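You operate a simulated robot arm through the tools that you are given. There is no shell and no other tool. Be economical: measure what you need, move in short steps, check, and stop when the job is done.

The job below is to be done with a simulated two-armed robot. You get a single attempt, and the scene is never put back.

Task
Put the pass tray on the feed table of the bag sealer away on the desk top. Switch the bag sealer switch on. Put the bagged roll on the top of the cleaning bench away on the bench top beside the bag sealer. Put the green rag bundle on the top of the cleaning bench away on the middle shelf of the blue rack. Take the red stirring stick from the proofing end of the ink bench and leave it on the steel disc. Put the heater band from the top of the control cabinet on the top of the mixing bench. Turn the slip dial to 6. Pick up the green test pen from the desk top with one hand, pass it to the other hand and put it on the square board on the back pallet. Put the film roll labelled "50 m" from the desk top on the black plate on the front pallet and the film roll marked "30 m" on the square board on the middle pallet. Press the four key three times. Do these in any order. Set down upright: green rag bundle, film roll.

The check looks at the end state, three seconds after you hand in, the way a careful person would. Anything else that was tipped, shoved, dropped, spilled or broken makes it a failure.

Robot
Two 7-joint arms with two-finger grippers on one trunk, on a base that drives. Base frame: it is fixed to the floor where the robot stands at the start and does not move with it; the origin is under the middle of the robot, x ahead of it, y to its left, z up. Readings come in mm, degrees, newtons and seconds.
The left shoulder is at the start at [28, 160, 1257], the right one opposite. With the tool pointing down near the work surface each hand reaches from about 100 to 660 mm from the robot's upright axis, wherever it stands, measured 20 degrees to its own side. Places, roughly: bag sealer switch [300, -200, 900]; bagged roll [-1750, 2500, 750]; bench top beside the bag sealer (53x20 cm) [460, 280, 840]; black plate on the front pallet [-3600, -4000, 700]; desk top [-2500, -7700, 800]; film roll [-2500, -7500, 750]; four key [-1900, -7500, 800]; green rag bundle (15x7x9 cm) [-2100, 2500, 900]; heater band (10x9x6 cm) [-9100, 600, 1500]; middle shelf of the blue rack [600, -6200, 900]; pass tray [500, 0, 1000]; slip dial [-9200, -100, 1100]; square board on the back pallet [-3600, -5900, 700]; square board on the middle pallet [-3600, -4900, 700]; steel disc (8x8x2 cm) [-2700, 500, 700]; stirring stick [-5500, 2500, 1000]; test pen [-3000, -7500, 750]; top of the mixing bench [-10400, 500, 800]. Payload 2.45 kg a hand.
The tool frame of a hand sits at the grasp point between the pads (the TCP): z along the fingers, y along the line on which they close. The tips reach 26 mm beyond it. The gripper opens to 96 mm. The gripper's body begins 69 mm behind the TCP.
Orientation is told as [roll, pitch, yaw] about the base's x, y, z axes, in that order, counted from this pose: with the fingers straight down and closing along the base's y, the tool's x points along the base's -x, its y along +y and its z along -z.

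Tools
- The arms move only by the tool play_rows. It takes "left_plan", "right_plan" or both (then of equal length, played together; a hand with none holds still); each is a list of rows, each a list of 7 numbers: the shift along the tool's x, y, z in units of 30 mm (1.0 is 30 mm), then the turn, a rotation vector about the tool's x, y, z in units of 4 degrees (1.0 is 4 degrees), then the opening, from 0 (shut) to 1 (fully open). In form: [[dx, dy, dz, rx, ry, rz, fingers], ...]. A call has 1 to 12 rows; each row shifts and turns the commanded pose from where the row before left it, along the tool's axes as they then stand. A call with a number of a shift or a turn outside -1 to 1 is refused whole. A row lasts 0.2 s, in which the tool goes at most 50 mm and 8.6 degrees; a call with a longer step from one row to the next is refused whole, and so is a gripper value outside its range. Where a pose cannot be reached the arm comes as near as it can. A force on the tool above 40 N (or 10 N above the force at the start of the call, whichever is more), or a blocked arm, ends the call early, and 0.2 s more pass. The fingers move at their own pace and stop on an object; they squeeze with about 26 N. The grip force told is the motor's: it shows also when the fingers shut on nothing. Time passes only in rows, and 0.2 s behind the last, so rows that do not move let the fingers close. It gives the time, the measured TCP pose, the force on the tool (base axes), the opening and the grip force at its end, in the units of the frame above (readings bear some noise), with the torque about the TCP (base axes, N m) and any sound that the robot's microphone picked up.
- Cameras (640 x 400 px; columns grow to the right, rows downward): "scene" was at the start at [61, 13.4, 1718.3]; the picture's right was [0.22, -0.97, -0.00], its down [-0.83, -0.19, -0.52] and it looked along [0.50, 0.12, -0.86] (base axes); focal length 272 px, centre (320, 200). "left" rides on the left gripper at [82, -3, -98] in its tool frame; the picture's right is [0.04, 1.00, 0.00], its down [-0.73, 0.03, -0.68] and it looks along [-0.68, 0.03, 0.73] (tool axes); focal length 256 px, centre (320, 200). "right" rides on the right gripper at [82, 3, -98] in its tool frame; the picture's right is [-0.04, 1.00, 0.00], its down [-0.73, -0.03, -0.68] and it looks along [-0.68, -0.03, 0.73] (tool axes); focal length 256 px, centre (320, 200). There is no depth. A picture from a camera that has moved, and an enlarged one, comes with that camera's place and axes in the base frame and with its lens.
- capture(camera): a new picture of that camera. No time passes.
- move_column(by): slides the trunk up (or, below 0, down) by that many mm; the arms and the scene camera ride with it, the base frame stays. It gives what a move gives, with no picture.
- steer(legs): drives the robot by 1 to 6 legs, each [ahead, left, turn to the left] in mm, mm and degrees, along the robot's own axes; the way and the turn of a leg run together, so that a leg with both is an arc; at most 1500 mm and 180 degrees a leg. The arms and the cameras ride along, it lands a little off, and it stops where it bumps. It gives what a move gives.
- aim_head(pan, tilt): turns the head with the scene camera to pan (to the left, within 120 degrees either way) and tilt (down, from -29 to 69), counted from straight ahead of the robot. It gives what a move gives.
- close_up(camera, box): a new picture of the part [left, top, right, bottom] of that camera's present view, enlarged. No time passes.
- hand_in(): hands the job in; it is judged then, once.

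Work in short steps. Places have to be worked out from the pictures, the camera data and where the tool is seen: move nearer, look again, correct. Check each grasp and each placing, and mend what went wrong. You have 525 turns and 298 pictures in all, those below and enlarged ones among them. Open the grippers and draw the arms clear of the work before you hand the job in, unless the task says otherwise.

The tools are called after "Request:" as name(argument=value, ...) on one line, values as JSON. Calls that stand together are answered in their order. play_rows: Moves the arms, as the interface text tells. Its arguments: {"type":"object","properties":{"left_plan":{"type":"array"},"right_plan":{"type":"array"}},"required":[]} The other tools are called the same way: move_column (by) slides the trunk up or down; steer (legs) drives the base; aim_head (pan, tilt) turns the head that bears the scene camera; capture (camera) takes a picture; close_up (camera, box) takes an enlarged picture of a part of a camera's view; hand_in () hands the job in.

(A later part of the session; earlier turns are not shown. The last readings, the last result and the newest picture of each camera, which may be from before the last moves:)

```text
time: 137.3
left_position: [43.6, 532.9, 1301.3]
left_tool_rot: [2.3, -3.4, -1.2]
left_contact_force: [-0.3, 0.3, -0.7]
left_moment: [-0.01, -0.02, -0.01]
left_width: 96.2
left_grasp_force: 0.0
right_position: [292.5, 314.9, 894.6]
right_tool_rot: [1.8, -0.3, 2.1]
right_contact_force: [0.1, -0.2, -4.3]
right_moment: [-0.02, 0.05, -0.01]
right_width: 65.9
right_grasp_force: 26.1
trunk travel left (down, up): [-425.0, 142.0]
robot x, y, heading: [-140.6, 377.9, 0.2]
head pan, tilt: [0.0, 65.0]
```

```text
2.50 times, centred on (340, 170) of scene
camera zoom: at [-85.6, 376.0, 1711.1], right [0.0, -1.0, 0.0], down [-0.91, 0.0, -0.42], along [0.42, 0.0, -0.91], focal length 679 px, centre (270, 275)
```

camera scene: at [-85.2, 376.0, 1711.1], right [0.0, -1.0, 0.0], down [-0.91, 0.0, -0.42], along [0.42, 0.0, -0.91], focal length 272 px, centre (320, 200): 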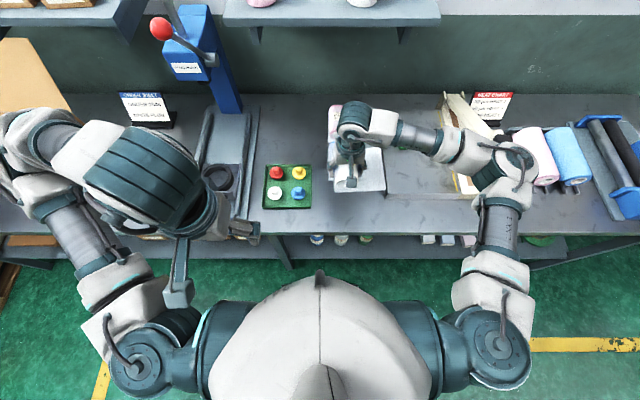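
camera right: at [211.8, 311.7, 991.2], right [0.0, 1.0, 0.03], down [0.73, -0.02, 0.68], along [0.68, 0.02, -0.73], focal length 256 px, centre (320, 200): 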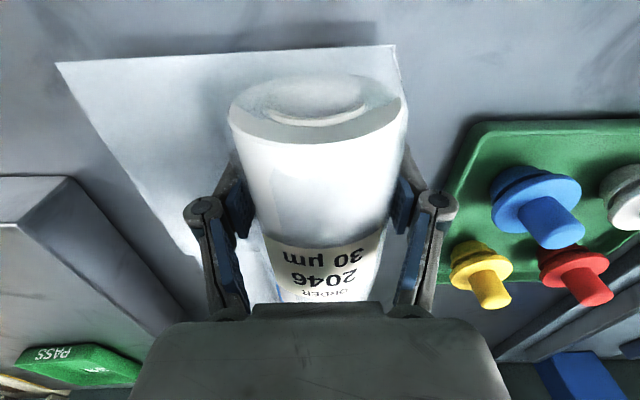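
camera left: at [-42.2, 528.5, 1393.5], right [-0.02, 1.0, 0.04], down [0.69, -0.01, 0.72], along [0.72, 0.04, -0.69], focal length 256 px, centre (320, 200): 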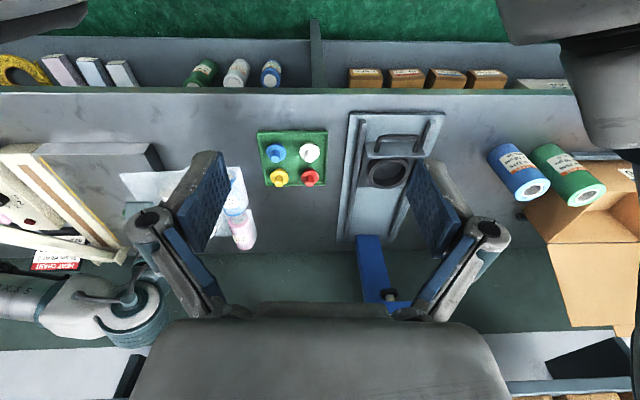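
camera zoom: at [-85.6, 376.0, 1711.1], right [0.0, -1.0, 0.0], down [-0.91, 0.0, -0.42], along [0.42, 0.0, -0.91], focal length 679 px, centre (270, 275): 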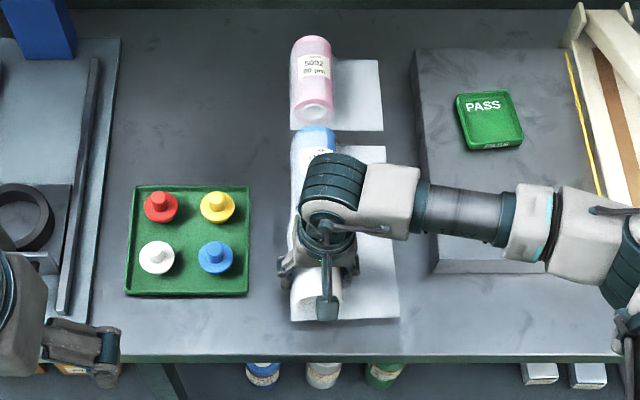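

Alignment fine. I lower in small steps until touch.

Request:
play_rows(right_plan=[[0, 0, 0.3, 0, 0, 0, 0], [0, 0, 0.2, 0, 0, 0, 0], [0, 0, 0.15, 0, 0, 0, 0], [0, 0, 0.15, 0, 0, 0, 0], [0, 0, 0, 0, 0, 0, 0]])

```text
time: 138.6
left_position: [40.7, 533.5, 1299.6]
left_tool_rot: [2.3, -3.5, -1.3]
left_contact_force: [0.8, -0.2, 0.8]
left_moment: [0.0, 0.01, 0.04]
left_width: 96.2
left_grasp_force: 0.0
right_position: [294.2, 315.9, 875.7]
right_tool_rot: [1.6, -1.0, 2.1]
right_contact_force: [-6.3, -3.1, 18.9]
right_moment: [-0.79, -0.03, -0.25]
right_width: 66.1
right_grasp_force: 25.9
trunk travel left (down, up): [-425.0, 142.0]
robot x, y, heading: [-143.3, 377.5, 0.2]
head pan, tilt: [0.0, 65.0]
stopped in row 5 (right hand): the force on the tool passed its limit at 41 N (the readings are from after the stop); the commanded pose is now the measured one
```

The roll touches down (force up). I open and lift straight up.

Request:
play_rows(right_plan=[[0, 0, -0.05, 0, 0, 0, 0], [0, 0, 0, 0, 0, 0, 0.75], [0, 0, 0, 0, 0, 0, 0.85], [0, 0, 0, 0, 0, 0, 1], [0, 0, -0.5, 0, 0, 0, 1], [0, 0, -0.8, 0, 0, 0, 1], [0, 0, -1, 0, 0, 0, 1], [0, 0, -1, 0, 0, 0, 1], [0, 0, -1, 0, 0, 0, 1], [0, 0, -1, 0, 0, 0, 1]])

Request:
capture(camera="right")

Request:
close_up(camera="scene", box=[250, 90, 430, 250])

```text
time: 140.8
left_position: [41.6, 534.5, 1300.2]
left_tool_rot: [2.2, -3.4, -1.3]
left_contact_force: [-0.2, -0.1, 0.2]
left_moment: [-0.02, -0.01, 0.02]
left_width: 95.9
left_grasp_force: 0.0
right_position: [290.4, 311.1, 1035.1]
right_tool_rot: [1.7, -0.9, 2.1]
right_contact_force: [-0.9, 0.1, 0.3]
right_moment: [-0.01, -0.01, 0.0]
right_width: 96.0
right_grasp_force: 0.1
trunk travel left (down, up): [-425.0, 142.0]
robot x, y, heading: [-138.5, 378.3, -0.1]
head pan, tilt: [0.0, 65.0]
```

```text
246 pictures are left
camera right: at [210.0, 308.1, 1131.2], right [0.0, 1.0, 0.03], down [0.73, -0.02, 0.69], along [0.69, 0.02, -0.73], focal length 256 px, centre (320, 200)
```

right: 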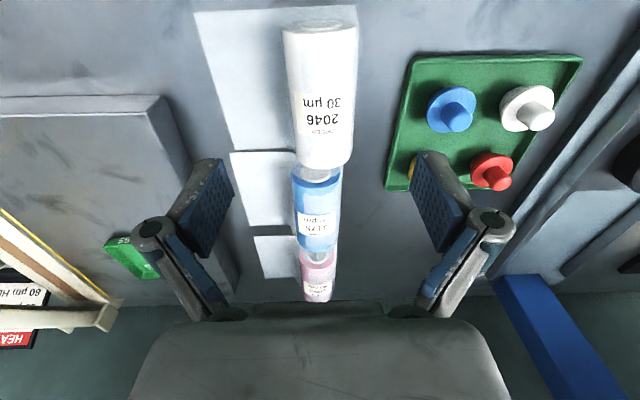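

```text
2.50 times, centred on (340, 170) of scene
camera zoom: at [-86.3, 376.2, 1711.2], right [0.0, -1.0, 0.0], down [-0.91, 0.0, -0.42], along [0.42, 0.0, -0.91], focal length 679 px, centre (270, 275)
```

zoom: 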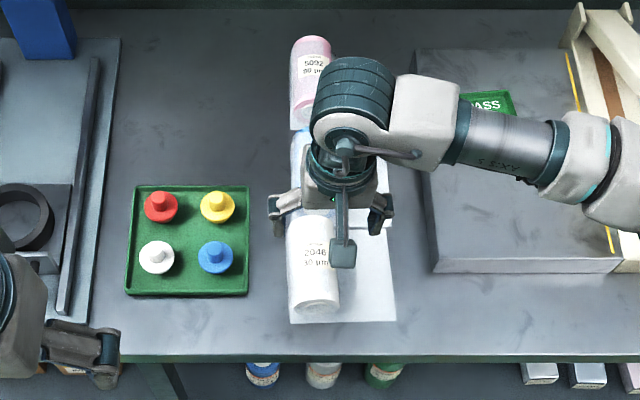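

The roll is set down neatly in line with the others. Now I look toward the blue rack to plan the bundle grasp.

Request:
aim_head(pan=-84, tilt=10)

Request:
capture(camera="scene")

```text
time: 142.4
left_position: [41.4, 534.0, 1299.6]
left_tool_rot: [2.3, -3.4, -1.2]
left_contact_force: [0.3, 0.2, -0.4]
left_moment: [-0.02, 0.0, 0.0]
left_width: 96.3
left_grasp_force: 0.1
right_position: [291.0, 312.7, 1033.6]
right_tool_rot: [1.7, -0.7, 2.1]
right_contact_force: [0.1, 0.4, 0.3]
right_moment: [0.0, -0.01, -0.01]
right_width: 95.8
right_grasp_force: 0.0
trunk travel left (down, up): [-425.0, 142.0]
robot x, y, heading: [-141.1, 374.6, -0.1]
head pan, tilt: [-84.0, 10.0]
```

```text
244 pictures are left
camera scene: at [-136.7, 283.5, 1791.3], right [-0.99, -0.1, 0.0], down [-0.02, 0.17, -0.98], along [0.1, -0.98, -0.17], focal length 272 px, centre (320, 200)
```

scene: 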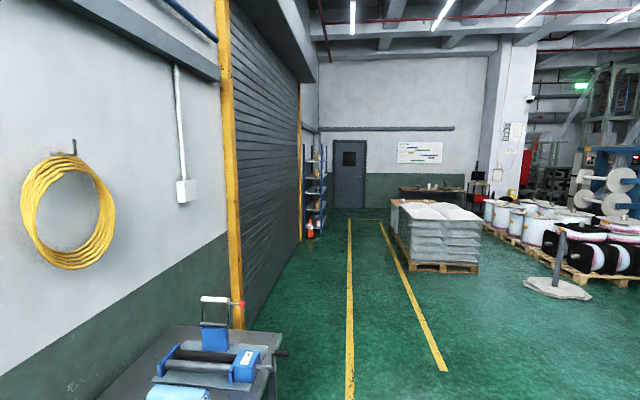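

Request:
close_up(camera="scene", box=[290, 135, 350, 245])

Request:
close_up(camera="scene", box=[380, 130, 640, 300])

```text
3.64 times, centred on (320, 190) of scene
camera zoom: at [-136.7, 283.5, 1791.3], right [-0.99, -0.1, 0.0], down [-0.02, 0.17, -0.98], along [0.1, -0.98, -0.17], focal length 987 px, centre (320, 236)
```

zoom: 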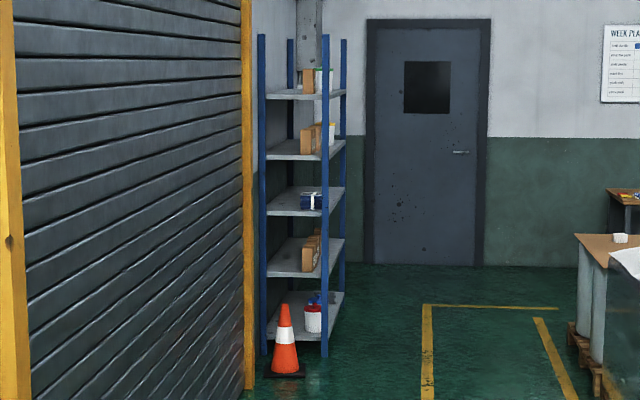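

```text
2.35 times, centred on (510, 215) of scene
camera zoom: at [-136.7, 283.5, 1791.3], right [-0.99, -0.1, 0.0], down [-0.02, 0.17, -0.98], along [0.1, -0.98, -0.17], focal length 639 px, centre (-127, 165)
```

zoom: 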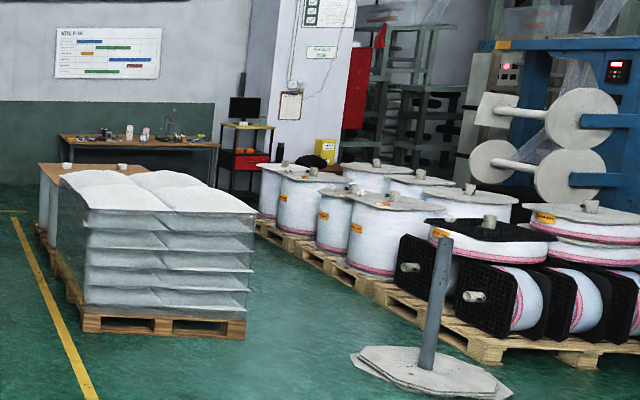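

The rack's shelves are ~375 mm apart, so the bundle must go in with a hand tilted ~45°; I'll grasp it that way later with the left hand. First the PASS tray here: I raise the right hand and drive to bring the tray in reach.

Request:
play_rows(right_plan=[[0, 0, -1, 0, 0, 0, 1], [0, 0, -1, 0, 0, 0, 1], [0, 0, -1, 0, 0, 0, 1], [0, 0, -0.5, 0, 0, 0, 1]])

Request:
steer(legs=[[0, -210, 0], [130, 0, 0]])

Request:
aim_head(pan=-10, tilt=58)

Request:
capture(camera="scene")

Request:
capture(camera="right")

```text
time: 143.4
left_position: [43.0, 533.3, 1299.8]
left_tool_rot: [2.3, -3.4, -1.3]
left_contact_force: [0.1, -0.1, -0.3]
left_moment: [0.0, -0.01, -0.01]
left_width: 96.2
left_grasp_force: 0.1
right_position: [291.0, 308.8, 1141.2]
right_tool_rot: [1.7, -0.8, 2.0]
right_contact_force: [0.4, -0.1, 0.0]
right_moment: [-0.01, -0.01, 0.03]
right_width: 96.2
right_grasp_force: 0.1
trunk travel left (down, up): [-425.0, 142.0]
robot x, y, heading: [-141.7, 374.3, 0.1]
head pan, tilt: [-84.0, 10.0]
```

```text
time: 145.9
left_position: [167.0, 336.7, 1299.2]
left_tool_rot: [1.8, -3.5, -1.0]
left_contact_force: [-0.5, 0.6, -0.2]
left_moment: [0.0, 0.0, 0.0]
left_width: 95.9
left_grasp_force: 0.0
right_position: [416.1, 111.3, 1143.0]
right_tool_rot: [1.1, -0.9, 2.2]
right_contact_force: [-0.2, 0.3, 0.3]
right_moment: [-0.05, 0.01, 0.03]
right_width: 96.0
right_grasp_force: 0.0
trunk travel left (down, up): [-425.0, 142.0]
robot x, y, heading: [-15.0, 169.7, 0.0]
head pan, tilt: [-84.0, 10.0]
```

```text
time: 147.3
left_position: [166.6, 313.7, 1302.1]
left_tool_rot: [2.9, -3.5, -1.1]
left_contact_force: [-1.0, 0.3, -0.3]
left_moment: [0.02, -0.01, -0.01]
left_width: 96.0
left_grasp_force: 0.0
right_position: [417.1, 91.0, 1139.9]
right_tool_rot: [2.1, -1.0, 2.3]
right_contact_force: [-0.6, -0.3, 0.6]
right_moment: [-0.01, 0.03, -0.01]
right_width: 95.8
right_grasp_force: 0.1
trunk travel left (down, up): [-425.0, 142.0]
robot x, y, heading: [-11.1, 166.0, -0.0]
head pan, tilt: [-10.0, 58.0]
```

```text
241 pictures are left
camera scene: at [48.5, 138.1, 1718.8], right [-0.17, -0.98, -0.01], down [-0.84, 0.15, -0.53], along [0.52, -0.08, -0.85], focal length 272 px, centre (320, 200)
```

scene: 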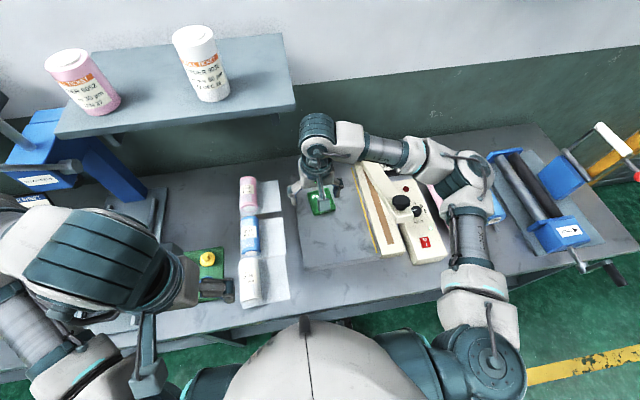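

```text
240 pictures are left
camera right: at [334.9, 86.6, 1236.7], right [0.0, 1.0, 0.04], down [0.72, -0.03, 0.69], along [0.69, 0.03, -0.72], focal length 256 px, centre (320, 200)
```

right: 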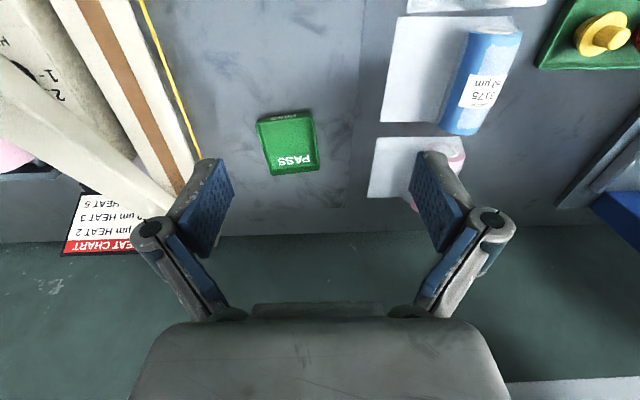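

Tray centre ≈ [560, 51], about 90 mm, turned ~8°. I move the right hand over its left wall, turning to match, and let the sway settle.

Request:
play_rows(right_plan=[[-0.6, 0, 0.5, 0, 0, -0.9, 1], [-0.6, 0, 0.5, 0, 0, -0.7, 1], [-0.6, 0, 0.5, 0, 0, 0, 1], [-0.6, 0, 0.5, 0, 0, 0, 1], [-0.6, 0, 0.5, 0, 0, 0, 1], [-0.6, 0, 0.5, 0, 0, 0, 1], [-0.6, 0, 0.5, 0, 0, 0, 1], [-0.6, 0, 0.5, 0, 0, 0, 1], [0, 0, 0, 0, 0, 0, 1], [0, 0, 0, 0, 0, 0, 1], [0, 0, 0, 0, 0, 0, 1]])

Request:
play_rows(right_plan=[[0, 0, 0, 0, 0, 0, 1], [0, 0, 0, 0, 0, 0, 1], [0, 0, 0, 0, 0, 0, 1], [0, 0, 0, 0, 0, 0, 1], [0, 0, 0, 0, 0, 0, 1], [0, 0, 0, 0, 0, 0, 1]])

Request:
capture(camera="right")

```text
time: 149.8
left_position: [166.7, 308.3, 1303.5]
left_tool_rot: [3.1, -3.5, -1.2]
left_contact_force: [0.0, 0.0, 0.3]
left_moment: [-0.02, 0.01, 0.01]
left_width: 96.1
left_grasp_force: 0.0
right_position: [561.5, 105.9, 1023.0]
right_tool_rot: [2.3, -1.2, 8.4]
right_contact_force: [0.8, -0.5, -0.2]
right_moment: [0.04, 0.04, 0.01]
right_width: 96.2
right_grasp_force: 0.1
trunk travel left (down, up): [-425.0, 142.0]
robot x, y, heading: [-14.2, 162.2, 0.3]
head pan, tilt: [-10.0, 58.0]
```

```text
time: 151.2
left_position: [167.3, 330.1, 1300.2]
left_tool_rot: [2.4, -3.5, -1.0]
left_contact_force: [0.0, 0.5, 0.5]
left_moment: [0.0, 0.02, 0.04]
left_width: 95.7
left_grasp_force: 0.1
right_position: [559.4, 126.2, 1023.7]
right_tool_rot: [1.7, -1.2, 8.8]
right_contact_force: [-0.6, -0.3, 0.8]
right_moment: [-0.04, -0.03, 0.03]
right_width: 96.0
right_grasp_force: 0.0
trunk travel left (down, up): [-425.0, 142.0]
robot x, y, heading: [-9.8, 170.1, 0.1]
head pan, tilt: [-10.0, 58.0]
```

```text
239 pictures are left
camera right: at [478.3, 113.5, 1119.4], right [-0.11, 0.99, 0.03], down [0.72, 0.06, 0.69], along [0.69, 0.1, -0.72], focal length 256 px, centre (320, 200)
```

right: 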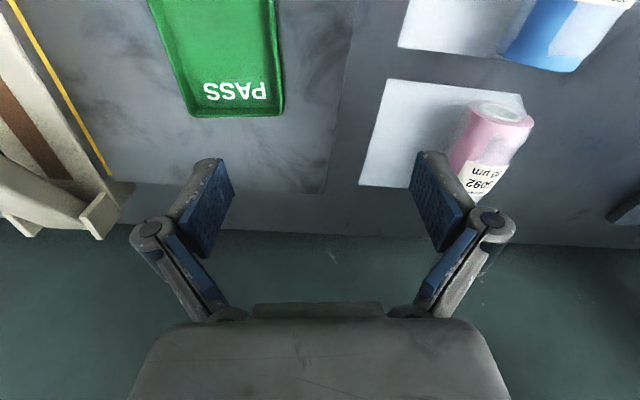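

The left wall runs from [512, 88] to [593, 99]. I centre on it with fingers half open and lower to just above.

Request:
play_rows(right_plan=[[0.4, -0.55, 0.5, 0, 0, 0, 0.45], [0, -0.53, 0.7, 0, 0, 0, 0.45], [0, 0, 0.8, 0, 0, 0, 0.45], [0, 0, 0.6, 0, 0, 0, 0.45], [0, 0, 0, 0, 0, 0, 0.45], [0, 0, 0, 0, 0, 0, 0.45]])

Request:
capture(camera="right")

```text
time: 152.6
left_position: [166.2, 300.9, 1302.1]
left_tool_rot: [3.3, -3.5, -1.3]
left_contact_force: [-0.7, -0.3, -0.1]
left_moment: [0.02, 0.0, -0.03]
left_width: 96.3
left_grasp_force: 0.0
right_position: [555.2, 72.6, 943.0]
right_tool_rot: [2.5, -1.2, 8.4]
right_contact_force: [0.0, -0.7, -0.8]
right_moment: [0.09, 0.04, 0.0]
right_width: 43.5
right_grasp_force: 0.0
trunk travel left (down, up): [-425.0, 142.0]
robot x, y, heading: [-16.9, 165.5, 0.1]
head pan, tilt: [-10.0, 58.0]
```

```text
238 pictures are left
camera right: at [474.1, 59.1, 1038.3], right [-0.11, 0.99, 0.04], down [0.72, 0.05, 0.69], along [0.69, 0.11, -0.72], focal length 256 px, centre (320, 200)
```

right: 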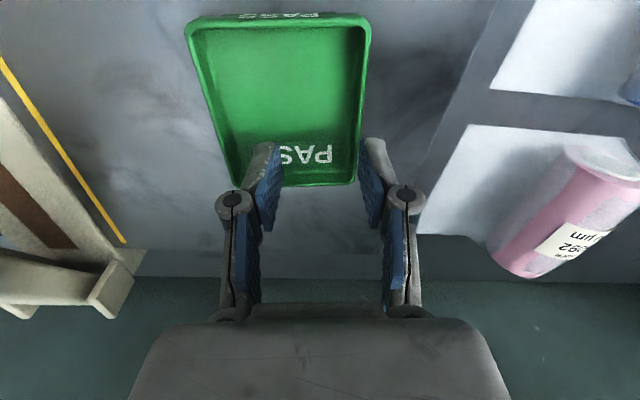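

There's lateral sway of ±15 mm; I wait and sample before touching.

Request:
play_rows(right_plan=[[0, 0, 0, 0, 0, 0, 0.45], [0, 0, 0, 0, 0, 0, 0.45]])

Request:
play_rows(right_plan=[[0, 0, 0, 0, 0, 0, 0.45], [0, 0, 0, 0, 0, 0, 0.45]])

Request:
play_rows(right_plan=[[0, 0, 0, 0, 0, 0, 0.45], [0, 0, 0, 0, 0, 0, 0.45]])

Request:
play_rows(right_plan=[[0, 0, 0, 0, 0, 0, 0.45], [0, 0, 0, 0, 0, 0, 0.45]])

Request:
aim_head(pan=50, tilt=50)

Request:
capture(camera="scene")

```text
time: 153.2
left_position: [166.0, 346.7, 1298.8]
left_tool_rot: [1.7, -3.5, -0.9]
left_contact_force: [-0.1, 1.2, -0.1]
left_moment: [0.0, -0.05, -0.02]
left_width: 95.8
left_grasp_force: 0.0
right_position: [554.6, 108.7, 946.0]
right_tool_rot: [0.9, -1.1, 8.8]
right_contact_force: [0.3, 0.0, -0.2]
right_moment: [0.01, -0.01, -0.01]
right_width: 43.0
right_grasp_force: 0.1
trunk travel left (down, up): [-425.0, 142.0]
robot x, y, heading: [-19.0, 169.8, 0.1]
head pan, tilt: [-10.0, 58.0]
```

```text
time: 153.8
left_position: [166.5, 298.6, 1302.8]
left_tool_rot: [3.4, -3.5, -1.2]
left_contact_force: [-0.4, 0.6, 0.6]
left_moment: [-0.01, -0.03, 0.0]
left_width: 95.8
left_grasp_force: 0.0
right_position: [555.7, 70.6, 943.0]
right_tool_rot: [2.7, -1.2, 8.4]
right_contact_force: [0.4, -1.9, 0.1]
right_moment: [0.09, 0.0, 0.0]
right_width: 43.3
right_grasp_force: 0.0
trunk travel left (down, up): [-425.0, 142.0]
robot x, y, heading: [-12.3, 165.0, 0.1]
head pan, tilt: [-10.0, 58.0]
```

```text
time: 154.3
left_position: [166.3, 310.1, 1301.7]
left_tool_rot: [2.9, -3.5, -1.1]
left_contact_force: [0.1, -0.4, 0.4]
left_moment: [0.06, 0.02, -0.01]
left_width: 96.2
left_grasp_force: 0.1
right_position: [555.1, 78.9, 943.6]
right_tool_rot: [2.2, -1.2, 8.3]
right_contact_force: [0.1, 0.2, -0.2]
right_moment: [0.03, 0.03, 0.0]
right_width: 43.2
right_grasp_force: 0.1
trunk travel left (down, up): [-425.0, 142.0]
robot x, y, heading: [-14.0, 164.4, 0.0]
head pan, tilt: [-10.0, 58.0]
```

```text
time: 154.9
left_position: [167.6, 345.0, 1299.3]
left_tool_rot: [1.7, -3.6, -0.8]
left_contact_force: [0.4, 0.0, 0.4]
left_moment: [0.02, 0.02, 0.06]
left_width: 96.3
left_grasp_force: 0.1
right_position: [554.6, 108.5, 944.0]
right_tool_rot: [1.0, -1.0, 8.8]
right_contact_force: [-0.5, 1.9, 0.4]
right_moment: [-0.14, 0.01, 0.0]
right_width: 43.0
right_grasp_force: 0.0
trunk travel left (down, up): [-425.0, 142.0]
robot x, y, heading: [-11.4, 170.5, 0.1]
head pan, tilt: [-10.0, 58.0]
```

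```text
time: 156.2
left_position: [166.2, 300.4, 1303.1]
left_tool_rot: [3.4, -3.5, -1.2]
left_contact_force: [0.2, -0.5, -0.1]
left_moment: [0.0, -0.01, 0.01]
left_width: 96.0
left_grasp_force: 0.1
right_position: [554.9, 70.5, 942.9]
right_tool_rot: [2.6, -1.3, 8.4]
right_contact_force: [-0.4, -0.3, 0.0]
right_moment: [0.07, 0.01, -0.01]
right_width: 43.3
right_grasp_force: 0.0
trunk travel left (down, up): [-425.0, 142.0]
robot x, y, heading: [-12.9, 160.7, 0.2]
head pan, tilt: [50.0, 50.0]
```

```text
237 pictures are left
camera scene: at [30.5, 219.6, 1729.4], right [0.77, -0.64, 0.0], down [-0.49, -0.59, -0.64], along [0.41, 0.49, -0.77], focal length 272 px, centre (320, 200)
```

scene: 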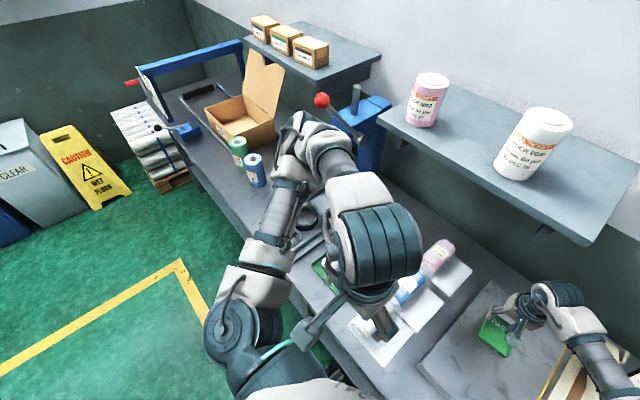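

The oscillation doesn't decay, as if the left elbow touches the lever press. I move the left hand forward to its original pose (elbow in), leveling it, and sample.

Request:
play_rows(left_plan=[[-0.8, -0.3, 0, 0.57, 0.87, 0, 1], [-0.8, -0.3, 0, 0, 0, 0, 1], [-0.8, -0.3, 0, 0, 0, 0, 1], [-0.8, 0, 0, 0, 0, 0, 1], [-0.8, 0, 0, 0, 0, 0, 1], [-0.8, 0, 0, 0, 0, 0, 1], [-0.8, 0, 0, 0, 0, 0, 1], [-0.8, 0, 0, 0, 0, 0, 1], [-0.8, 0, 0, 0, 0, 0, 1], [0, 0, 0, 0, 0, 0, 1]])

Request:
play_rows(right_plan=[[0, 0, 0, 0, 0, 0, 0.45], [0, 0, 0, 0, 0, 0, 0.45], [0, 0, 0, 0, 0, 0, 0.45], [0, 0, 0, 0, 0, 0, 0.45], [0, 0, 0, 0, 0, 0, 0.45], [0, 0, 0, 0, 0, 0, 0.45]])

Request:
play_rows(right_plan=[[0, 0, 0, 0, 0, 0, 0.45], [0, 0, 0, 0, 0, 0, 0.45]])

Request:
play_rows(right_plan=[[0, 0, 0, 0, 0, 0, 0.45], [0, 0, 0, 0, 0, 0, 0.45]])

Request:
capture(camera="scene")

```text
time: 158.4
left_position: [381.6, 283.7, 1302.4]
left_tool_rot: [0.6, -0.2, -1.0]
left_contact_force: [-0.2, 0.0, 0.0]
left_moment: [0.01, -0.04, -0.04]
left_width: 96.1
left_grasp_force: 0.0
right_position: [555.4, 84.9, 943.3]
right_tool_rot: [2.2, -1.1, 8.6]
right_contact_force: [0.8, -0.6, 1.0]
right_moment: [-0.01, -0.01, -0.03]
right_width: 43.1
right_grasp_force: 0.0
trunk travel left (down, up): [-425.0, 142.0]
robot x, y, heading: [-18.1, 163.8, 0.1]
head pan, tilt: [50.0, 50.0]
```

```text
time: 159.8
left_position: [382.3, 287.5, 1300.2]
left_tool_rot: [0.4, -0.2, -1.0]
left_contact_force: [0.1, -0.6, -0.7]
left_moment: [0.02, 0.0, -0.03]
left_width: 96.0
left_grasp_force: 0.1
right_position: [555.8, 86.3, 943.8]
right_tool_rot: [1.9, -1.2, 8.6]
right_contact_force: [0.4, 0.2, -0.1]
right_moment: [0.02, 0.02, 0.02]
right_width: 42.9
right_grasp_force: 0.1
trunk travel left (down, up): [-425.0, 142.0]
robot x, y, heading: [-13.2, 168.0, 0.1]
head pan, tilt: [50.0, 50.0]
```

```text
time: 160.4
left_position: [381.8, 314.1, 1298.6]
left_tool_rot: [-0.4, 0.0, -0.8]
left_contact_force: [0.7, 0.7, 0.2]
left_moment: [-0.07, 0.08, 0.04]
left_width: 96.2
left_grasp_force: 0.1
right_position: [554.9, 108.4, 944.9]
right_tool_rot: [1.1, -1.2, 8.7]
right_contact_force: [0.2, 1.6, 0.4]
right_moment: [-0.09, -0.05, 0.03]
right_width: 43.2
right_grasp_force: 0.1
trunk travel left (down, up): [-425.0, 142.0]
robot x, y, heading: [-11.4, 175.1, -0.1]
head pan, tilt: [50.0, 50.0]
```

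```text
time: 161.2
left_position: [376.1, 288.2, 1302.2]
left_tool_rot: [0.1, -0.3, -1.0]
left_contact_force: [-0.3, 0.1, 0.0]
left_moment: [-0.02, -0.01, 0.0]
left_width: 95.9
left_grasp_force: 0.3
right_position: [551.3, 85.0, 947.3]
right_tool_rot: [1.8, -1.3, 8.6]
right_contact_force: [0.5, 0.1, -0.1]
right_moment: [-0.05, -0.02, 0.01]
right_width: 43.2
right_grasp_force: 0.1
trunk travel left (down, up): [-425.0, 142.0]
robot x, y, heading: [-15.1, 162.7, 0.1]
head pan, tilt: [50.0, 50.0]
stopped in row 2 (right hand): the arm was blocked; the commanded pose is now the measured one
```

```text
236 pictures are left
camera scene: at [30.9, 210.4, 1729.6], right [0.77, -0.64, -0.01], down [-0.49, -0.58, -0.64], along [0.41, 0.5, -0.76], focal length 272 px, centre (320, 200)
```

scene: 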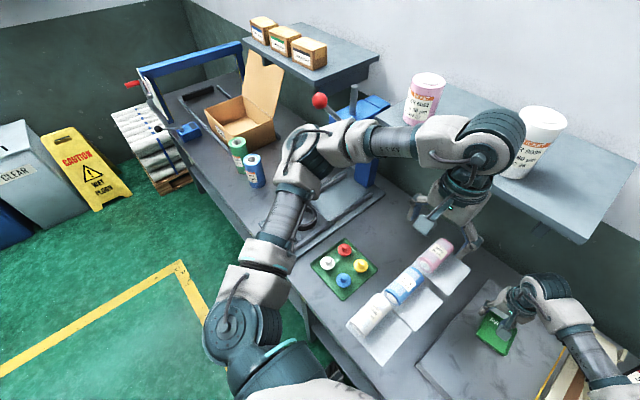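

Still oscillating; the left elbow is beside the press lever (y≈560). I raise the right hand and go back to y≈20, away from the press.

Request:
play_rows(right_plan=[[0, 0, -1, 0, 0, 0, 0.45], [0, 0, -1, 0, 0, 0, 0.45], [0, 0, -1, 0, 0, 0, 0.45], [0, 0, -1, 0, 0, 0, 0.45]])

Request:
steer(legs=[[0, -150, 0]])

Request:
play_rows(right_plan=[[0, 0, 0, 0, 0, 0, 0.45], [0, 0, 0, 0, 0, 0, 0.45], [0, 0, 0, 0, 0, 0, 0.45], [0, 0, 0, 0, 0, 0, 0.45]])

Request:
play_rows(right_plan=[[0, 0, 0, 0, 0, 0, 0.45], [0, 0, 0, 0, 0, 0, 0.45]])

Request:
play_rows(right_plan=[[0, 0, 0, 0, 0, 0, 0.45], [0, 0, 0, 0, 0, 0, 0.45]])

Request:
capture(camera="right")

Request:
capture(camera="scene")

```text
time: 162.2
left_position: [377.4, 301.9, 1301.3]
left_tool_rot: [-0.3, -0.3, -1.0]
left_contact_force: [1.2, 0.7, -0.2]
left_moment: [-0.03, 0.06, 0.04]
left_width: 96.0
left_grasp_force: 0.0
right_position: [547.4, 92.5, 1067.1]
right_tool_rot: [1.3, -1.3, 8.6]
right_contact_force: [-0.2, 0.8, 1.4]
right_moment: [-0.09, -0.05, 0.01]
right_width: 43.3
right_grasp_force: 0.0
trunk travel left (down, up): [-425.0, 142.0]
robot x, y, heading: [-14.2, 163.2, 0.3]
head pan, tilt: [50.0, 50.0]
```

```text
time: 163.6
left_position: [383.0, 172.4, 1296.6]
left_tool_rot: [-1.3, 0.0, -1.2]
left_contact_force: [1.1, 0.2, 0.6]
left_moment: [-0.08, 0.17, 0.05]
left_width: 96.0
left_grasp_force: 0.1
right_position: [551.8, -41.5, 1064.8]
right_tool_rot: [0.3, -0.9, 8.2]
right_contact_force: [-1.1, 1.2, -0.1]
right_moment: [-0.06, -0.09, -0.02]
right_width: 43.1
right_grasp_force: 0.0
trunk travel left (down, up): [-425.0, 142.0]
robot x, y, heading: [-15.4, 14.6, -0.2]
head pan, tilt: [50.0, 50.0]
```

```text
time: 164.6
left_position: [372.1, 136.7, 1304.9]
left_tool_rot: [0.4, -0.4, -0.9]
left_contact_force: [0.7, 0.7, 0.2]
left_moment: [-0.08, 0.03, -0.03]
left_width: 96.0
left_grasp_force: 0.1
right_position: [542.7, -70.7, 1068.4]
right_tool_rot: [2.0, -1.6, 8.4]
right_contact_force: [-1.3, 0.6, -0.3]
right_moment: [-0.02, -0.04, -0.01]
right_width: 43.4
right_grasp_force: 0.0
trunk travel left (down, up): [-425.0, 142.0]
robot x, y, heading: [-13.3, 20.0, -0.4]
head pan, tilt: [50.0, 50.0]
```

```text
time: 165.4
left_position: [368.7, 195.4, 1301.3]
left_tool_rot: [-1.7, -0.6, -0.6]
left_contact_force: [1.4, 1.5, 1.1]
left_moment: [-0.14, 0.09, 0.01]
left_width: 96.2
left_grasp_force: 0.2
right_position: [539.9, -19.0, 1073.5]
right_tool_rot: [-0.1, -1.6, 8.7]
right_contact_force: [-1.9, 1.6, 0.1]
right_moment: [-0.21, -0.07, 0.01]
right_width: 43.2
right_grasp_force: 0.0
trunk travel left (down, up): [-425.0, 142.0]
robot x, y, heading: [-17.4, 28.2, -0.0]
head pan, tilt: [50.0, 50.0]
stopped in row 2 (right hand): the arm was blocked; the commanded pose is now the measured one
```

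```text
time: 166.0
left_position: [367.8, 133.6, 1305.6]
left_tool_rot: [0.9, -0.6, -1.1]
left_contact_force: [0.0, -0.3, -0.6]
left_moment: [0.02, -0.02, 0.02]
left_width: 96.1
left_grasp_force: 0.1
right_position: [540.4, -72.1, 1070.1]
right_tool_rot: [2.2, -1.9, 8.3]
right_contact_force: [0.3, -0.7, -1.0]
right_moment: [0.05, 0.06, 0.01]
right_width: 43.2
right_grasp_force: 0.0
trunk travel left (down, up): [-425.0, 142.0]
robot x, y, heading: [-15.0, 22.0, -0.2]
head pan, tilt: [50.0, 50.0]
```

```text
235 pictures are left
camera right: at [457.6, -84.0, 1165.2], right [-0.11, 0.99, 0.04], down [0.71, 0.05, 0.7], along [0.69, 0.1, -0.71], focal length 256 px, centre (320, 200)
```

right: 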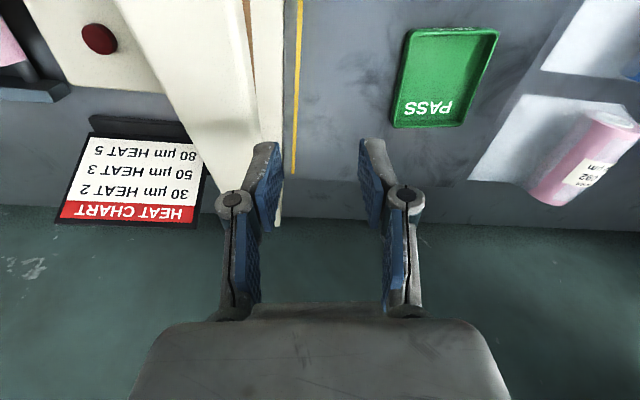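

```text
234 pictures are left
camera scene: at [30.7, 35.9, 1730.2], right [0.76, -0.65, -0.02], down [-0.5, -0.57, -0.66], along [0.41, 0.51, -0.75], focal length 272 px, centre (320, 200)
```

scene: 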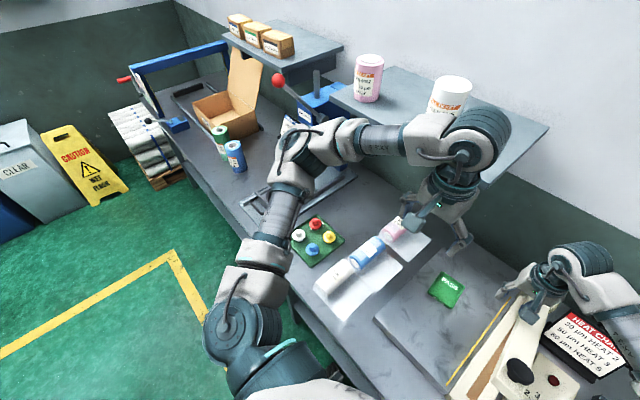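

The sway isn't from contact; perhaps holding the extended right arm feeds it. I let time pass with head moves only, and see whether it decays.

Request:
aim_head(pan=-30, tilt=58)

Request:
aim_head(pan=0, tilt=58)

Request:
aim_head(pan=-30, tilt=58)

Request:
aim_head(pan=0, tilt=58)

Request:
capture(camera="scene")

```text
time: 167.6
left_position: [368.0, 122.2, 1307.2]
left_tool_rot: [1.3, -0.5, -1.0]
left_contact_force: [0.1, -0.6, 0.7]
left_moment: [0.08, -0.04, -0.01]
left_width: 96.2
left_grasp_force: 0.1
right_position: [539.5, -81.1, 1069.8]
right_tool_rot: [2.4, -1.9, 8.3]
right_contact_force: [0.5, -0.5, 0.5]
right_moment: [0.06, 0.06, -0.03]
right_width: 43.0
right_grasp_force: 0.0
trunk travel left (down, up): [-425.0, 142.0]
robot x, y, heading: [-14.4, 16.4, -0.5]
head pan, tilt: [-30.0, 58.0]
```

```text
time: 168.5
left_position: [368.6, 116.5, 1307.6]
left_tool_rot: [1.3, -0.7, -1.2]
left_contact_force: [-0.1, -0.5, 0.1]
left_moment: [0.06, -0.07, 0.01]
left_width: 95.9
left_grasp_force: 0.1
right_position: [540.0, -87.3, 1071.2]
right_tool_rot: [2.7, -2.0, 8.3]
right_contact_force: [0.5, -1.5, 0.5]
right_moment: [0.09, 0.1, 0.03]
right_width: 43.0
right_grasp_force: 0.1
trunk travel left (down, up): [-425.0, 142.0]
robot x, y, heading: [-13.1, 17.8, -0.2]
head pan, tilt: [0.0, 58.0]
```

```text
time: 169.5
left_position: [367.4, 113.1, 1308.8]
left_tool_rot: [1.5, -0.6, -1.1]
left_contact_force: [-0.8, -0.5, 0.0]
left_moment: [0.06, -0.08, -0.02]
left_width: 96.0
left_grasp_force: 0.1
right_position: [539.2, -91.3, 1070.0]
right_tool_rot: [2.9, -2.0, 8.4]
right_contact_force: [1.0, -3.0, -1.2]
right_moment: [0.13, 0.08, 0.02]
right_width: 43.1
right_grasp_force: 0.1
trunk travel left (down, up): [-425.0, 142.0]
robot x, y, heading: [-14.0, 16.5, -0.4]
head pan, tilt: [-30.0, 58.0]
```

```text
time: 170.4
left_position: [367.4, 109.5, 1308.7]
left_tool_rot: [1.6, -0.7, -1.1]
left_contact_force: [-0.5, -0.2, 0.6]
left_moment: [0.03, -0.07, 0.02]
left_width: 96.1
left_grasp_force: 0.1
right_position: [539.7, -92.5, 1069.6]
right_tool_rot: [2.9, -2.1, 8.3]
right_contact_force: [0.9, -1.5, 0.4]
right_moment: [0.16, 0.07, 0.01]
right_width: 42.9
right_grasp_force: 0.1
trunk travel left (down, up): [-425.0, 142.0]
robot x, y, heading: [-10.8, 16.6, -0.2]
head pan, tilt: [0.0, 58.0]
```

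```text
233 pictures are left
camera scene: at [48.5, -2.4, 1719.0], right [-0.01, -1.0, -0.01], down [-0.85, 0.01, -0.53], along [0.53, 0.01, -0.85], focal length 272 px, centre (320, 200)
```

scene: 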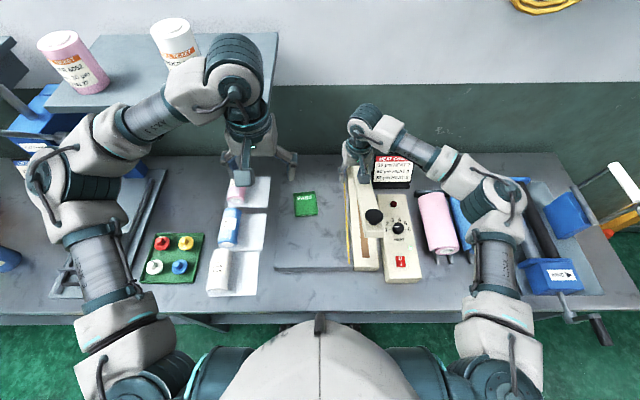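

Request:
aim_head(pan=3, tilt=58)

Request:
aim_head(pan=0, tilt=58)

Request:
aim_head(pan=3, tilt=58)

Request:
aim_head(pan=0, tilt=58)

```text
time: 171.0
left_position: [369.6, 205.0, 1299.0]
left_tool_rot: [-1.8, -0.6, -0.7]
left_contact_force: [1.4, 1.4, 0.8]
left_moment: [-0.19, 0.09, 0.04]
left_width: 96.0
left_grasp_force: 0.0
right_position: [542.6, -10.3, 1073.5]
right_tool_rot: [-0.4, -1.6, 8.8]
right_contact_force: [-0.9, 4.1, -0.1]
right_moment: [-0.31, -0.09, -0.02]
right_width: 43.0
right_grasp_force: 0.1
trunk travel left (down, up): [-425.0, 142.0]
robot x, y, heading: [-17.6, 32.6, -0.0]
head pan, tilt: [3.0, 58.0]
```

```text
time: 171.7
left_position: [368.0, 136.4, 1306.8]
left_tool_rot: [0.7, -0.7, -1.0]
left_contact_force: [-0.5, -1.0, -1.4]
left_moment: [0.02, -0.05, -0.02]
left_width: 96.2
left_grasp_force: 0.2
right_position: [539.9, -69.5, 1069.4]
right_tool_rot: [2.0, -1.8, 8.3]
right_contact_force: [0.2, -1.3, -0.3]
right_moment: [0.06, 0.0, -0.01]
right_width: 43.0
right_grasp_force: 0.2
trunk travel left (down, up): [-425.0, 142.0]
robot x, y, heading: [-15.9, 20.9, 0.0]
head pan, tilt: [0.0, 58.0]
```

```text
time: 172.3
left_position: [366.1, 108.5, 1308.9]
left_tool_rot: [1.7, -0.7, -1.1]
left_contact_force: [-1.8, -0.8, 0.2]
left_moment: [0.06, -0.1, -0.02]
left_width: 96.1
left_grasp_force: 0.2
right_position: [538.7, -92.1, 1069.1]
right_tool_rot: [3.1, -2.1, 8.3]
right_contact_force: [1.9, -1.5, -0.5]
right_moment: [0.17, 0.06, -0.02]
right_width: 43.3
right_grasp_force: 0.0
trunk travel left (down, up): [-425.0, 142.0]
robot x, y, heading: [-13.9, 15.7, -0.3]
head pan, tilt: [3.0, 58.0]
```

```text
time: 172.9
left_position: [370.3, 205.0, 1299.9]
left_tool_rot: [-2.0, -0.6, -0.7]
left_contact_force: [-0.3, 2.2, 0.7]
left_moment: [-0.22, 0.13, 0.01]
left_width: 96.0
left_grasp_force: 0.1
right_position: [540.6, -9.7, 1072.6]
right_tool_rot: [-0.4, -1.6, 8.7]
right_contact_force: [-1.6, 4.2, 0.2]
right_moment: [-0.33, -0.1, 0.02]
right_width: 43.3
right_grasp_force: 0.1
trunk travel left (down, up): [-425.0, 142.0]
robot x, y, heading: [-17.0, 34.1, -0.3]
head pan, tilt: [0.0, 58.0]
```

The oscillation is self-sustained and growing. I back away 300 mm from the bench and see if it calms.

Request:
steer(legs=[[-300, 0, 0]])

Request:
aim_head(pan=3, tilt=58)

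Request:
aim_head(pan=0, tilt=58)

Request:
aim_head(pan=3, tilt=58)

Request:
aim_head(pan=0, tilt=58)

```text
time: 175.0
left_position: [74.0, 173.0, 1300.0]
left_tool_rot: [-0.7, -0.3, -0.9]
left_contact_force: [0.3, -0.2, -0.4]
left_moment: [0.03, 0.05, -0.01]
left_width: 95.9
left_grasp_force: 0.0
right_position: [244.3, -38.5, 1068.9]
right_tool_rot: [0.9, -1.4, 8.4]
right_contact_force: [-0.4, -1.9, -0.5]
right_moment: [0.03, -0.02, 0.0]
right_width: 43.4
right_grasp_force: 0.1
trunk travel left (down, up): [-425.0, 142.0]
robot x, y, heading: [-310.7, 34.6, -0.3]
head pan, tilt: [0.0, 58.0]
```

```text
time: 175.6
left_position: [62.4, 173.2, 1306.9]
left_tool_rot: [-0.1, -0.8, -0.8]
left_contact_force: [2.0, 0.8, 0.5]
left_moment: [-0.08, 0.1, -0.01]
left_width: 96.0
left_grasp_force: 0.1
right_position: [234.3, -35.1, 1076.5]
right_tool_rot: [1.1, -2.1, 8.6]
right_contact_force: [-0.6, 1.3, 0.6]
right_moment: [-0.14, -0.06, 0.03]
right_width: 43.2
right_grasp_force: 0.0
trunk travel left (down, up): [-425.0, 142.0]
robot x, y, heading: [-313.4, 37.8, -0.6]
head pan, tilt: [3.0, 58.0]
```

```text
time: 176.2
left_position: [64.4, 67.6, 1310.7]
left_tool_rot: [3.6, -0.7, -1.1]
left_contact_force: [-1.4, -2.3, -0.2]
left_moment: [0.24, -0.1, -0.06]
left_width: 96.1
left_grasp_force: 0.1
right_position: [235.7, -126.3, 1066.7]
right_tool_rot: [4.8, -2.5, 8.2]
right_contact_force: [0.9, -3.1, -0.6]
right_moment: [0.3, 0.12, 0.02]
right_width: 43.5
right_grasp_force: 0.1
trunk travel left (down, up): [-425.0, 142.0]
robot x, y, heading: [-313.5, 21.9, -0.4]
head pan, tilt: [0.0, 58.0]
```

```text
time: 176.8
left_position: [65.6, 151.1, 1305.4]
left_tool_rot: [0.6, -0.6, -0.7]
left_contact_force: [0.5, 0.5, -0.2]
left_moment: [-0.01, 0.03, 0.03]
left_width: 95.7
left_grasp_force: 0.1
right_position: [235.5, -56.0, 1071.5]
right_tool_rot: [2.0, -1.8, 8.3]
right_contact_force: [0.4, 0.3, -1.6]
right_moment: [-0.08, -0.05, -0.02]
right_width: 43.1
right_grasp_force: 0.1
trunk travel left (down, up): [-425.0, 142.0]
robot x, y, heading: [-319.3, 32.5, -0.7]
head pan, tilt: [3.0, 58.0]
```

```text
time: 177.5
left_position: [62.8, 165.1, 1306.3]
left_tool_rot: [0.4, -1.0, -0.8]
left_contact_force: [1.3, -0.5, 0.1]
left_moment: [-0.01, 0.09, 0.03]
left_width: 95.9
left_grasp_force: 0.1
right_position: [233.3, -40.6, 1077.4]
right_tool_rot: [1.3, -2.3, 8.6]
right_contact_force: [-0.9, 2.0, 0.2]
right_moment: [-0.08, -0.05, 0.01]
right_width: 43.2
right_grasp_force: 0.1
trunk travel left (down, up): [-425.0, 142.0]
robot x, y, heading: [-312.2, 37.5, -0.5]
head pan, tilt: [0.0, 58.0]
```

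It rocks even free of contact—a large disturbance keeps it going. I drive back further slowly in several legs and sample again.

Request:
steer(legs=[[-150, 0, 0], [-150, 0, 0], [-50, 0, 0]])

Request:
aim_head(pan=3, tilt=58)

Request:
aim_head(pan=0, tilt=58)

Request:
move_column(by=-200)

Request:
aim_head(pan=3, tilt=58)

Request:
aim_head(pan=0, tilt=58)

Request:
aim_head(pan=3, tilt=58)

```text
time: 180.4
left_position: [-277.7, 180.7, 1301.7]
left_tool_rot: [-0.2, 0.0, -0.2]
left_contact_force: [1.3, 0.6, 0.8]
left_moment: [-0.11, 0.15, 0.01]
left_width: 95.8
left_grasp_force: 0.0
right_position: [-107.4, -26.1, 1068.8]
right_tool_rot: [1.1, -1.4, 8.9]
right_contact_force: [-0.4, 2.4, 0.2]
right_moment: [-0.21, -0.04, 0.0]
right_width: 43.2
right_grasp_force: 0.1
trunk travel left (down, up): [-425.0, 142.0]
robot x, y, heading: [-669.1, 42.4, 0.1]
head pan, tilt: [0.0, 58.0]
```

```text
time: 181.0
left_position: [-292.2, 108.7, 1312.0]
left_tool_rot: [2.5, -0.6, -0.3]
left_contact_force: [0.1, -1.6, -0.2]
left_moment: [0.15, -0.01, 0.03]
left_width: 95.8
left_grasp_force: 0.1
right_position: [-117.0, -88.8, 1070.1]
right_tool_rot: [3.7, -2.3, 8.8]
right_contact_force: [1.3, -2.7, 0.3]
right_moment: [0.19, 0.06, 0.01]
right_width: 43.1
right_grasp_force: 0.0
trunk travel left (down, up): [-425.0, 142.0]
robot x, y, heading: [-671.4, 31.5, 0.1]
head pan, tilt: [3.0, 58.0]
```

```text
time: 181.6
left_position: [-292.4, 192.7, 1303.3]
left_tool_rot: [-0.5, -0.6, -0.2]
left_contact_force: [1.6, 0.0, -0.8]
left_moment: [0.04, 0.07, 0.0]
left_width: 96.2
left_grasp_force: 0.0
right_position: [-121.0, -18.2, 1074.4]
right_tool_rot: [0.7, -1.9, 8.9]
right_contact_force: [0.4, -0.7, -0.6]
right_moment: [0.05, -0.09, 0.0]
right_width: 43.3
right_grasp_force: 0.0
trunk travel left (down, up): [-425.0, 142.0]
robot x, y, heading: [-666.8, 50.4, -0.2]
head pan, tilt: [0.0, 58.0]
```

```text
time: 183.8
left_position: [-296.6, 124.1, 1112.0]
left_tool_rot: [2.2, -0.9, -0.3]
left_contact_force: [-0.2, -2.7, -0.5]
left_moment: [0.15, -0.03, -0.01]
left_width: 95.5
left_grasp_force: 0.0
right_position: [-121.7, -72.4, 873.4]
right_tool_rot: [3.3, -2.6, 8.8]
right_contact_force: [1.6, -1.8, 0.8]
right_moment: [0.25, 0.14, 0.0]
right_width: 43.2
right_grasp_force: 0.1
trunk travel left (down, up): [-225.0, 342.0]
robot x, y, heading: [-663.2, 31.6, -0.1]
head pan, tilt: [0.0, 58.0]
```

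```text
time: 184.4
left_position: [-297.8, 150.5, 1110.4]
left_tool_rot: [1.1, -1.0, -0.2]
left_contact_force: [-0.8, -0.6, 0.1]
left_moment: [0.01, -0.07, 0.02]
left_width: 96.2
left_grasp_force: 0.1
right_position: [-123.4, -53.9, 878.1]
right_tool_rot: [2.2, -2.6, 8.8]
right_contact_force: [0.5, -0.7, 0.0]
right_moment: [0.07, 0.02, 0.0]
right_width: 43.4
right_grasp_force: 0.0
trunk travel left (down, up): [-225.0, 342.0]
robot x, y, heading: [-670.0, 33.3, -0.1]
head pan, tilt: [3.0, 58.0]
```

```text
time: 185.1
left_position: [-296.9, 210.0, 1103.9]
left_tool_rot: [-1.4, -0.9, 0.1]
left_contact_force: [0.4, 2.1, 1.0]
left_moment: [-0.2, 0.07, 0.0]
left_width: 96.1
left_grasp_force: 0.0
right_position: [-123.3, -0.8, 878.8]
right_tool_rot: [-0.1, -2.1, 9.3]
right_contact_force: [-1.0, 2.1, -0.6]
right_moment: [-0.21, -0.07, 0.0]
right_width: 43.2
right_grasp_force: 0.0
trunk travel left (down, up): [-225.0, 342.0]
robot x, y, heading: [-667.1, 47.7, 0.0]
head pan, tilt: [0.0, 58.0]
```

```text
time: 185.7
left_position: [-296.6, 180.6, 1107.1]
left_tool_rot: [-0.1, -1.0, -0.1]
left_contact_force: [-0.7, 1.1, -0.3]
left_moment: [-0.05, 0.03, -0.01]
left_width: 95.9
left_grasp_force: 0.0
right_position: [-123.8, -25.1, 877.7]
right_tool_rot: [1.0, -2.3, 9.2]
right_contact_force: [0.3, -0.1, -0.2]
right_moment: [-0.08, 0.0, 0.01]
right_width: 43.2
right_grasp_force: 0.0
trunk travel left (down, up): [-225.0, 342.0]
robot x, y, heading: [-667.3, 45.7, 0.1]
head pan, tilt: [3.0, 58.0]
```

I let it idle longer with only the left arm held, sampling the amplitude.

Request:
play_rows(left_plan=[[0, 0, 0, 0, 0, 0, 1], [0, 0, 0, 0, 0, 0, 1], [0, 0, 0, 0, 0, 0, 1], [0, 0, 0, 0, 0, 0, 1], [0, 0, 0, 0, 0, 0, 1], [0, 0, 0, 0, 0, 0, 1], [0, 0, 0, 0, 0, 0, 1], [0, 0, 0, 0, 0, 0, 1], [0, 0, 0, 0, 0, 0, 1], [0, 0, 0, 0, 0, 0, 1], [0, 0, 0, 0, 0, 0, 1], [0, 0, 0, 0, 0, 0, 1]])

Request:
play_rows(left_plan=[[0, 0, 0, 0, 0, 0, 1]])

Request:
play_rows(left_plan=[[0, 0, 0, 0, 0, 0, 1]])

Request:
play_rows(left_plan=[[0, 0, 0, 0, 0, 0, 1]])

Request:
play_rows(left_plan=[[0, 0, 0, 0, 0, 0, 1]])

```text
time: 188.5
left_position: [-301.2, 212.6, 1105.7]
left_tool_rot: [-1.6, -1.2, 0.3]
left_contact_force: [0.3, 0.6, 0.8]
left_moment: [-0.11, 0.07, -0.01]
left_width: 96.2
left_grasp_force: 0.1
right_position: [-129.1, 2.5, 882.2]
right_tool_rot: [-0.3, -2.6, 9.6]
right_contact_force: [-1.1, 1.1, -0.3]
right_moment: [-0.13, -0.06, 0.03]
right_width: 43.3
right_grasp_force: 0.1
trunk travel left (down, up): [-225.0, 342.0]
robot x, y, heading: [-668.1, 50.0, 0.1]
head pan, tilt: [3.0, 58.0]
stopped in row 12 (left hand): the arm was blocked; the commanded pose is now the measured one
```

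```text
time: 189.1
left_position: [-307.1, 194.5, 1110.8]
left_tool_rot: [-1.0, -1.5, -0.1]
left_contact_force: [0.2, 0.6, 0.2]
left_moment: [-0.1, -0.02, 0.0]
left_width: 95.9
left_grasp_force: 0.0
right_position: [-131.4, -15.6, 883.6]
right_tool_rot: [0.2, -2.8, 9.2]
right_contact_force: [-0.4, 0.4, 0.5]
right_moment: [-0.09, -0.04, -0.02]
right_width: 43.3
right_grasp_force: 0.0
trunk travel left (down, up): [-225.0, 342.0]
robot x, y, heading: [-666.6, 44.8, 0.1]
head pan, tilt: [3.0, 58.0]
stopped in row 1 (left hand): the arm was blocked; the commanded pose is now the measured one
```

```text
time: 189.5
left_position: [-305.6, 172.1, 1111.4]
left_tool_rot: [0.0, -1.3, -0.2]
left_contact_force: [0.3, -0.3, -0.2]
left_moment: [0.05, 0.01, -0.02]
left_width: 95.7
left_grasp_force: 0.1
right_position: [-128.9, -34.1, 882.6]
right_tool_rot: [0.9, -2.8, 8.9]
right_contact_force: [1.0, -0.6, 0.7]
right_moment: [0.02, 0.0, 0.01]
right_width: 42.9
right_grasp_force: 0.0
trunk travel left (down, up): [-225.0, 342.0]
robot x, y, heading: [-668.6, 38.3, -0.0]
head pan, tilt: [3.0, 58.0]
```

```text
time: 189.9
left_position: [-306.2, 187.4, 1110.5]
left_tool_rot: [-0.5, -1.5, -0.1]
left_contact_force: [-0.3, 0.3, 0.8]
left_moment: [-0.02, -0.01, -0.02]
left_width: 95.9
left_grasp_force: 0.0
right_position: [-129.6, -21.7, 883.6]
right_tool_rot: [0.5, -2.6, 9.1]
right_contact_force: [-0.1, 0.7, 0.6]
right_moment: [-0.02, 0.03, 0.0]
right_width: 43.1
right_grasp_force: 0.1
trunk travel left (down, up): [-225.0, 342.0]
robot x, y, heading: [-665.7, 36.1, -0.4]
head pan, tilt: [3.0, 58.0]
```

```text
time: 190.3
left_position: [-306.0, 180.8, 1111.4]
left_tool_rot: [-0.4, -1.4, -0.1]
left_contact_force: [0.2, -0.5, -0.2]
left_moment: [0.02, 0.0, 0.0]
left_width: 96.1
left_grasp_force: 0.0
right_position: [-130.0, -27.5, 883.4]
right_tool_rot: [0.7, -2.7, 9.1]
right_contact_force: [0.7, -0.1, 0.1]
right_moment: [0.01, -0.04, -0.05]
right_width: 43.2
right_grasp_force: 0.1
trunk travel left (down, up): [-225.0, 342.0]
robot x, y, heading: [-667.7, 41.3, -0.2]
head pan, tilt: [3.0, 58.0]
```

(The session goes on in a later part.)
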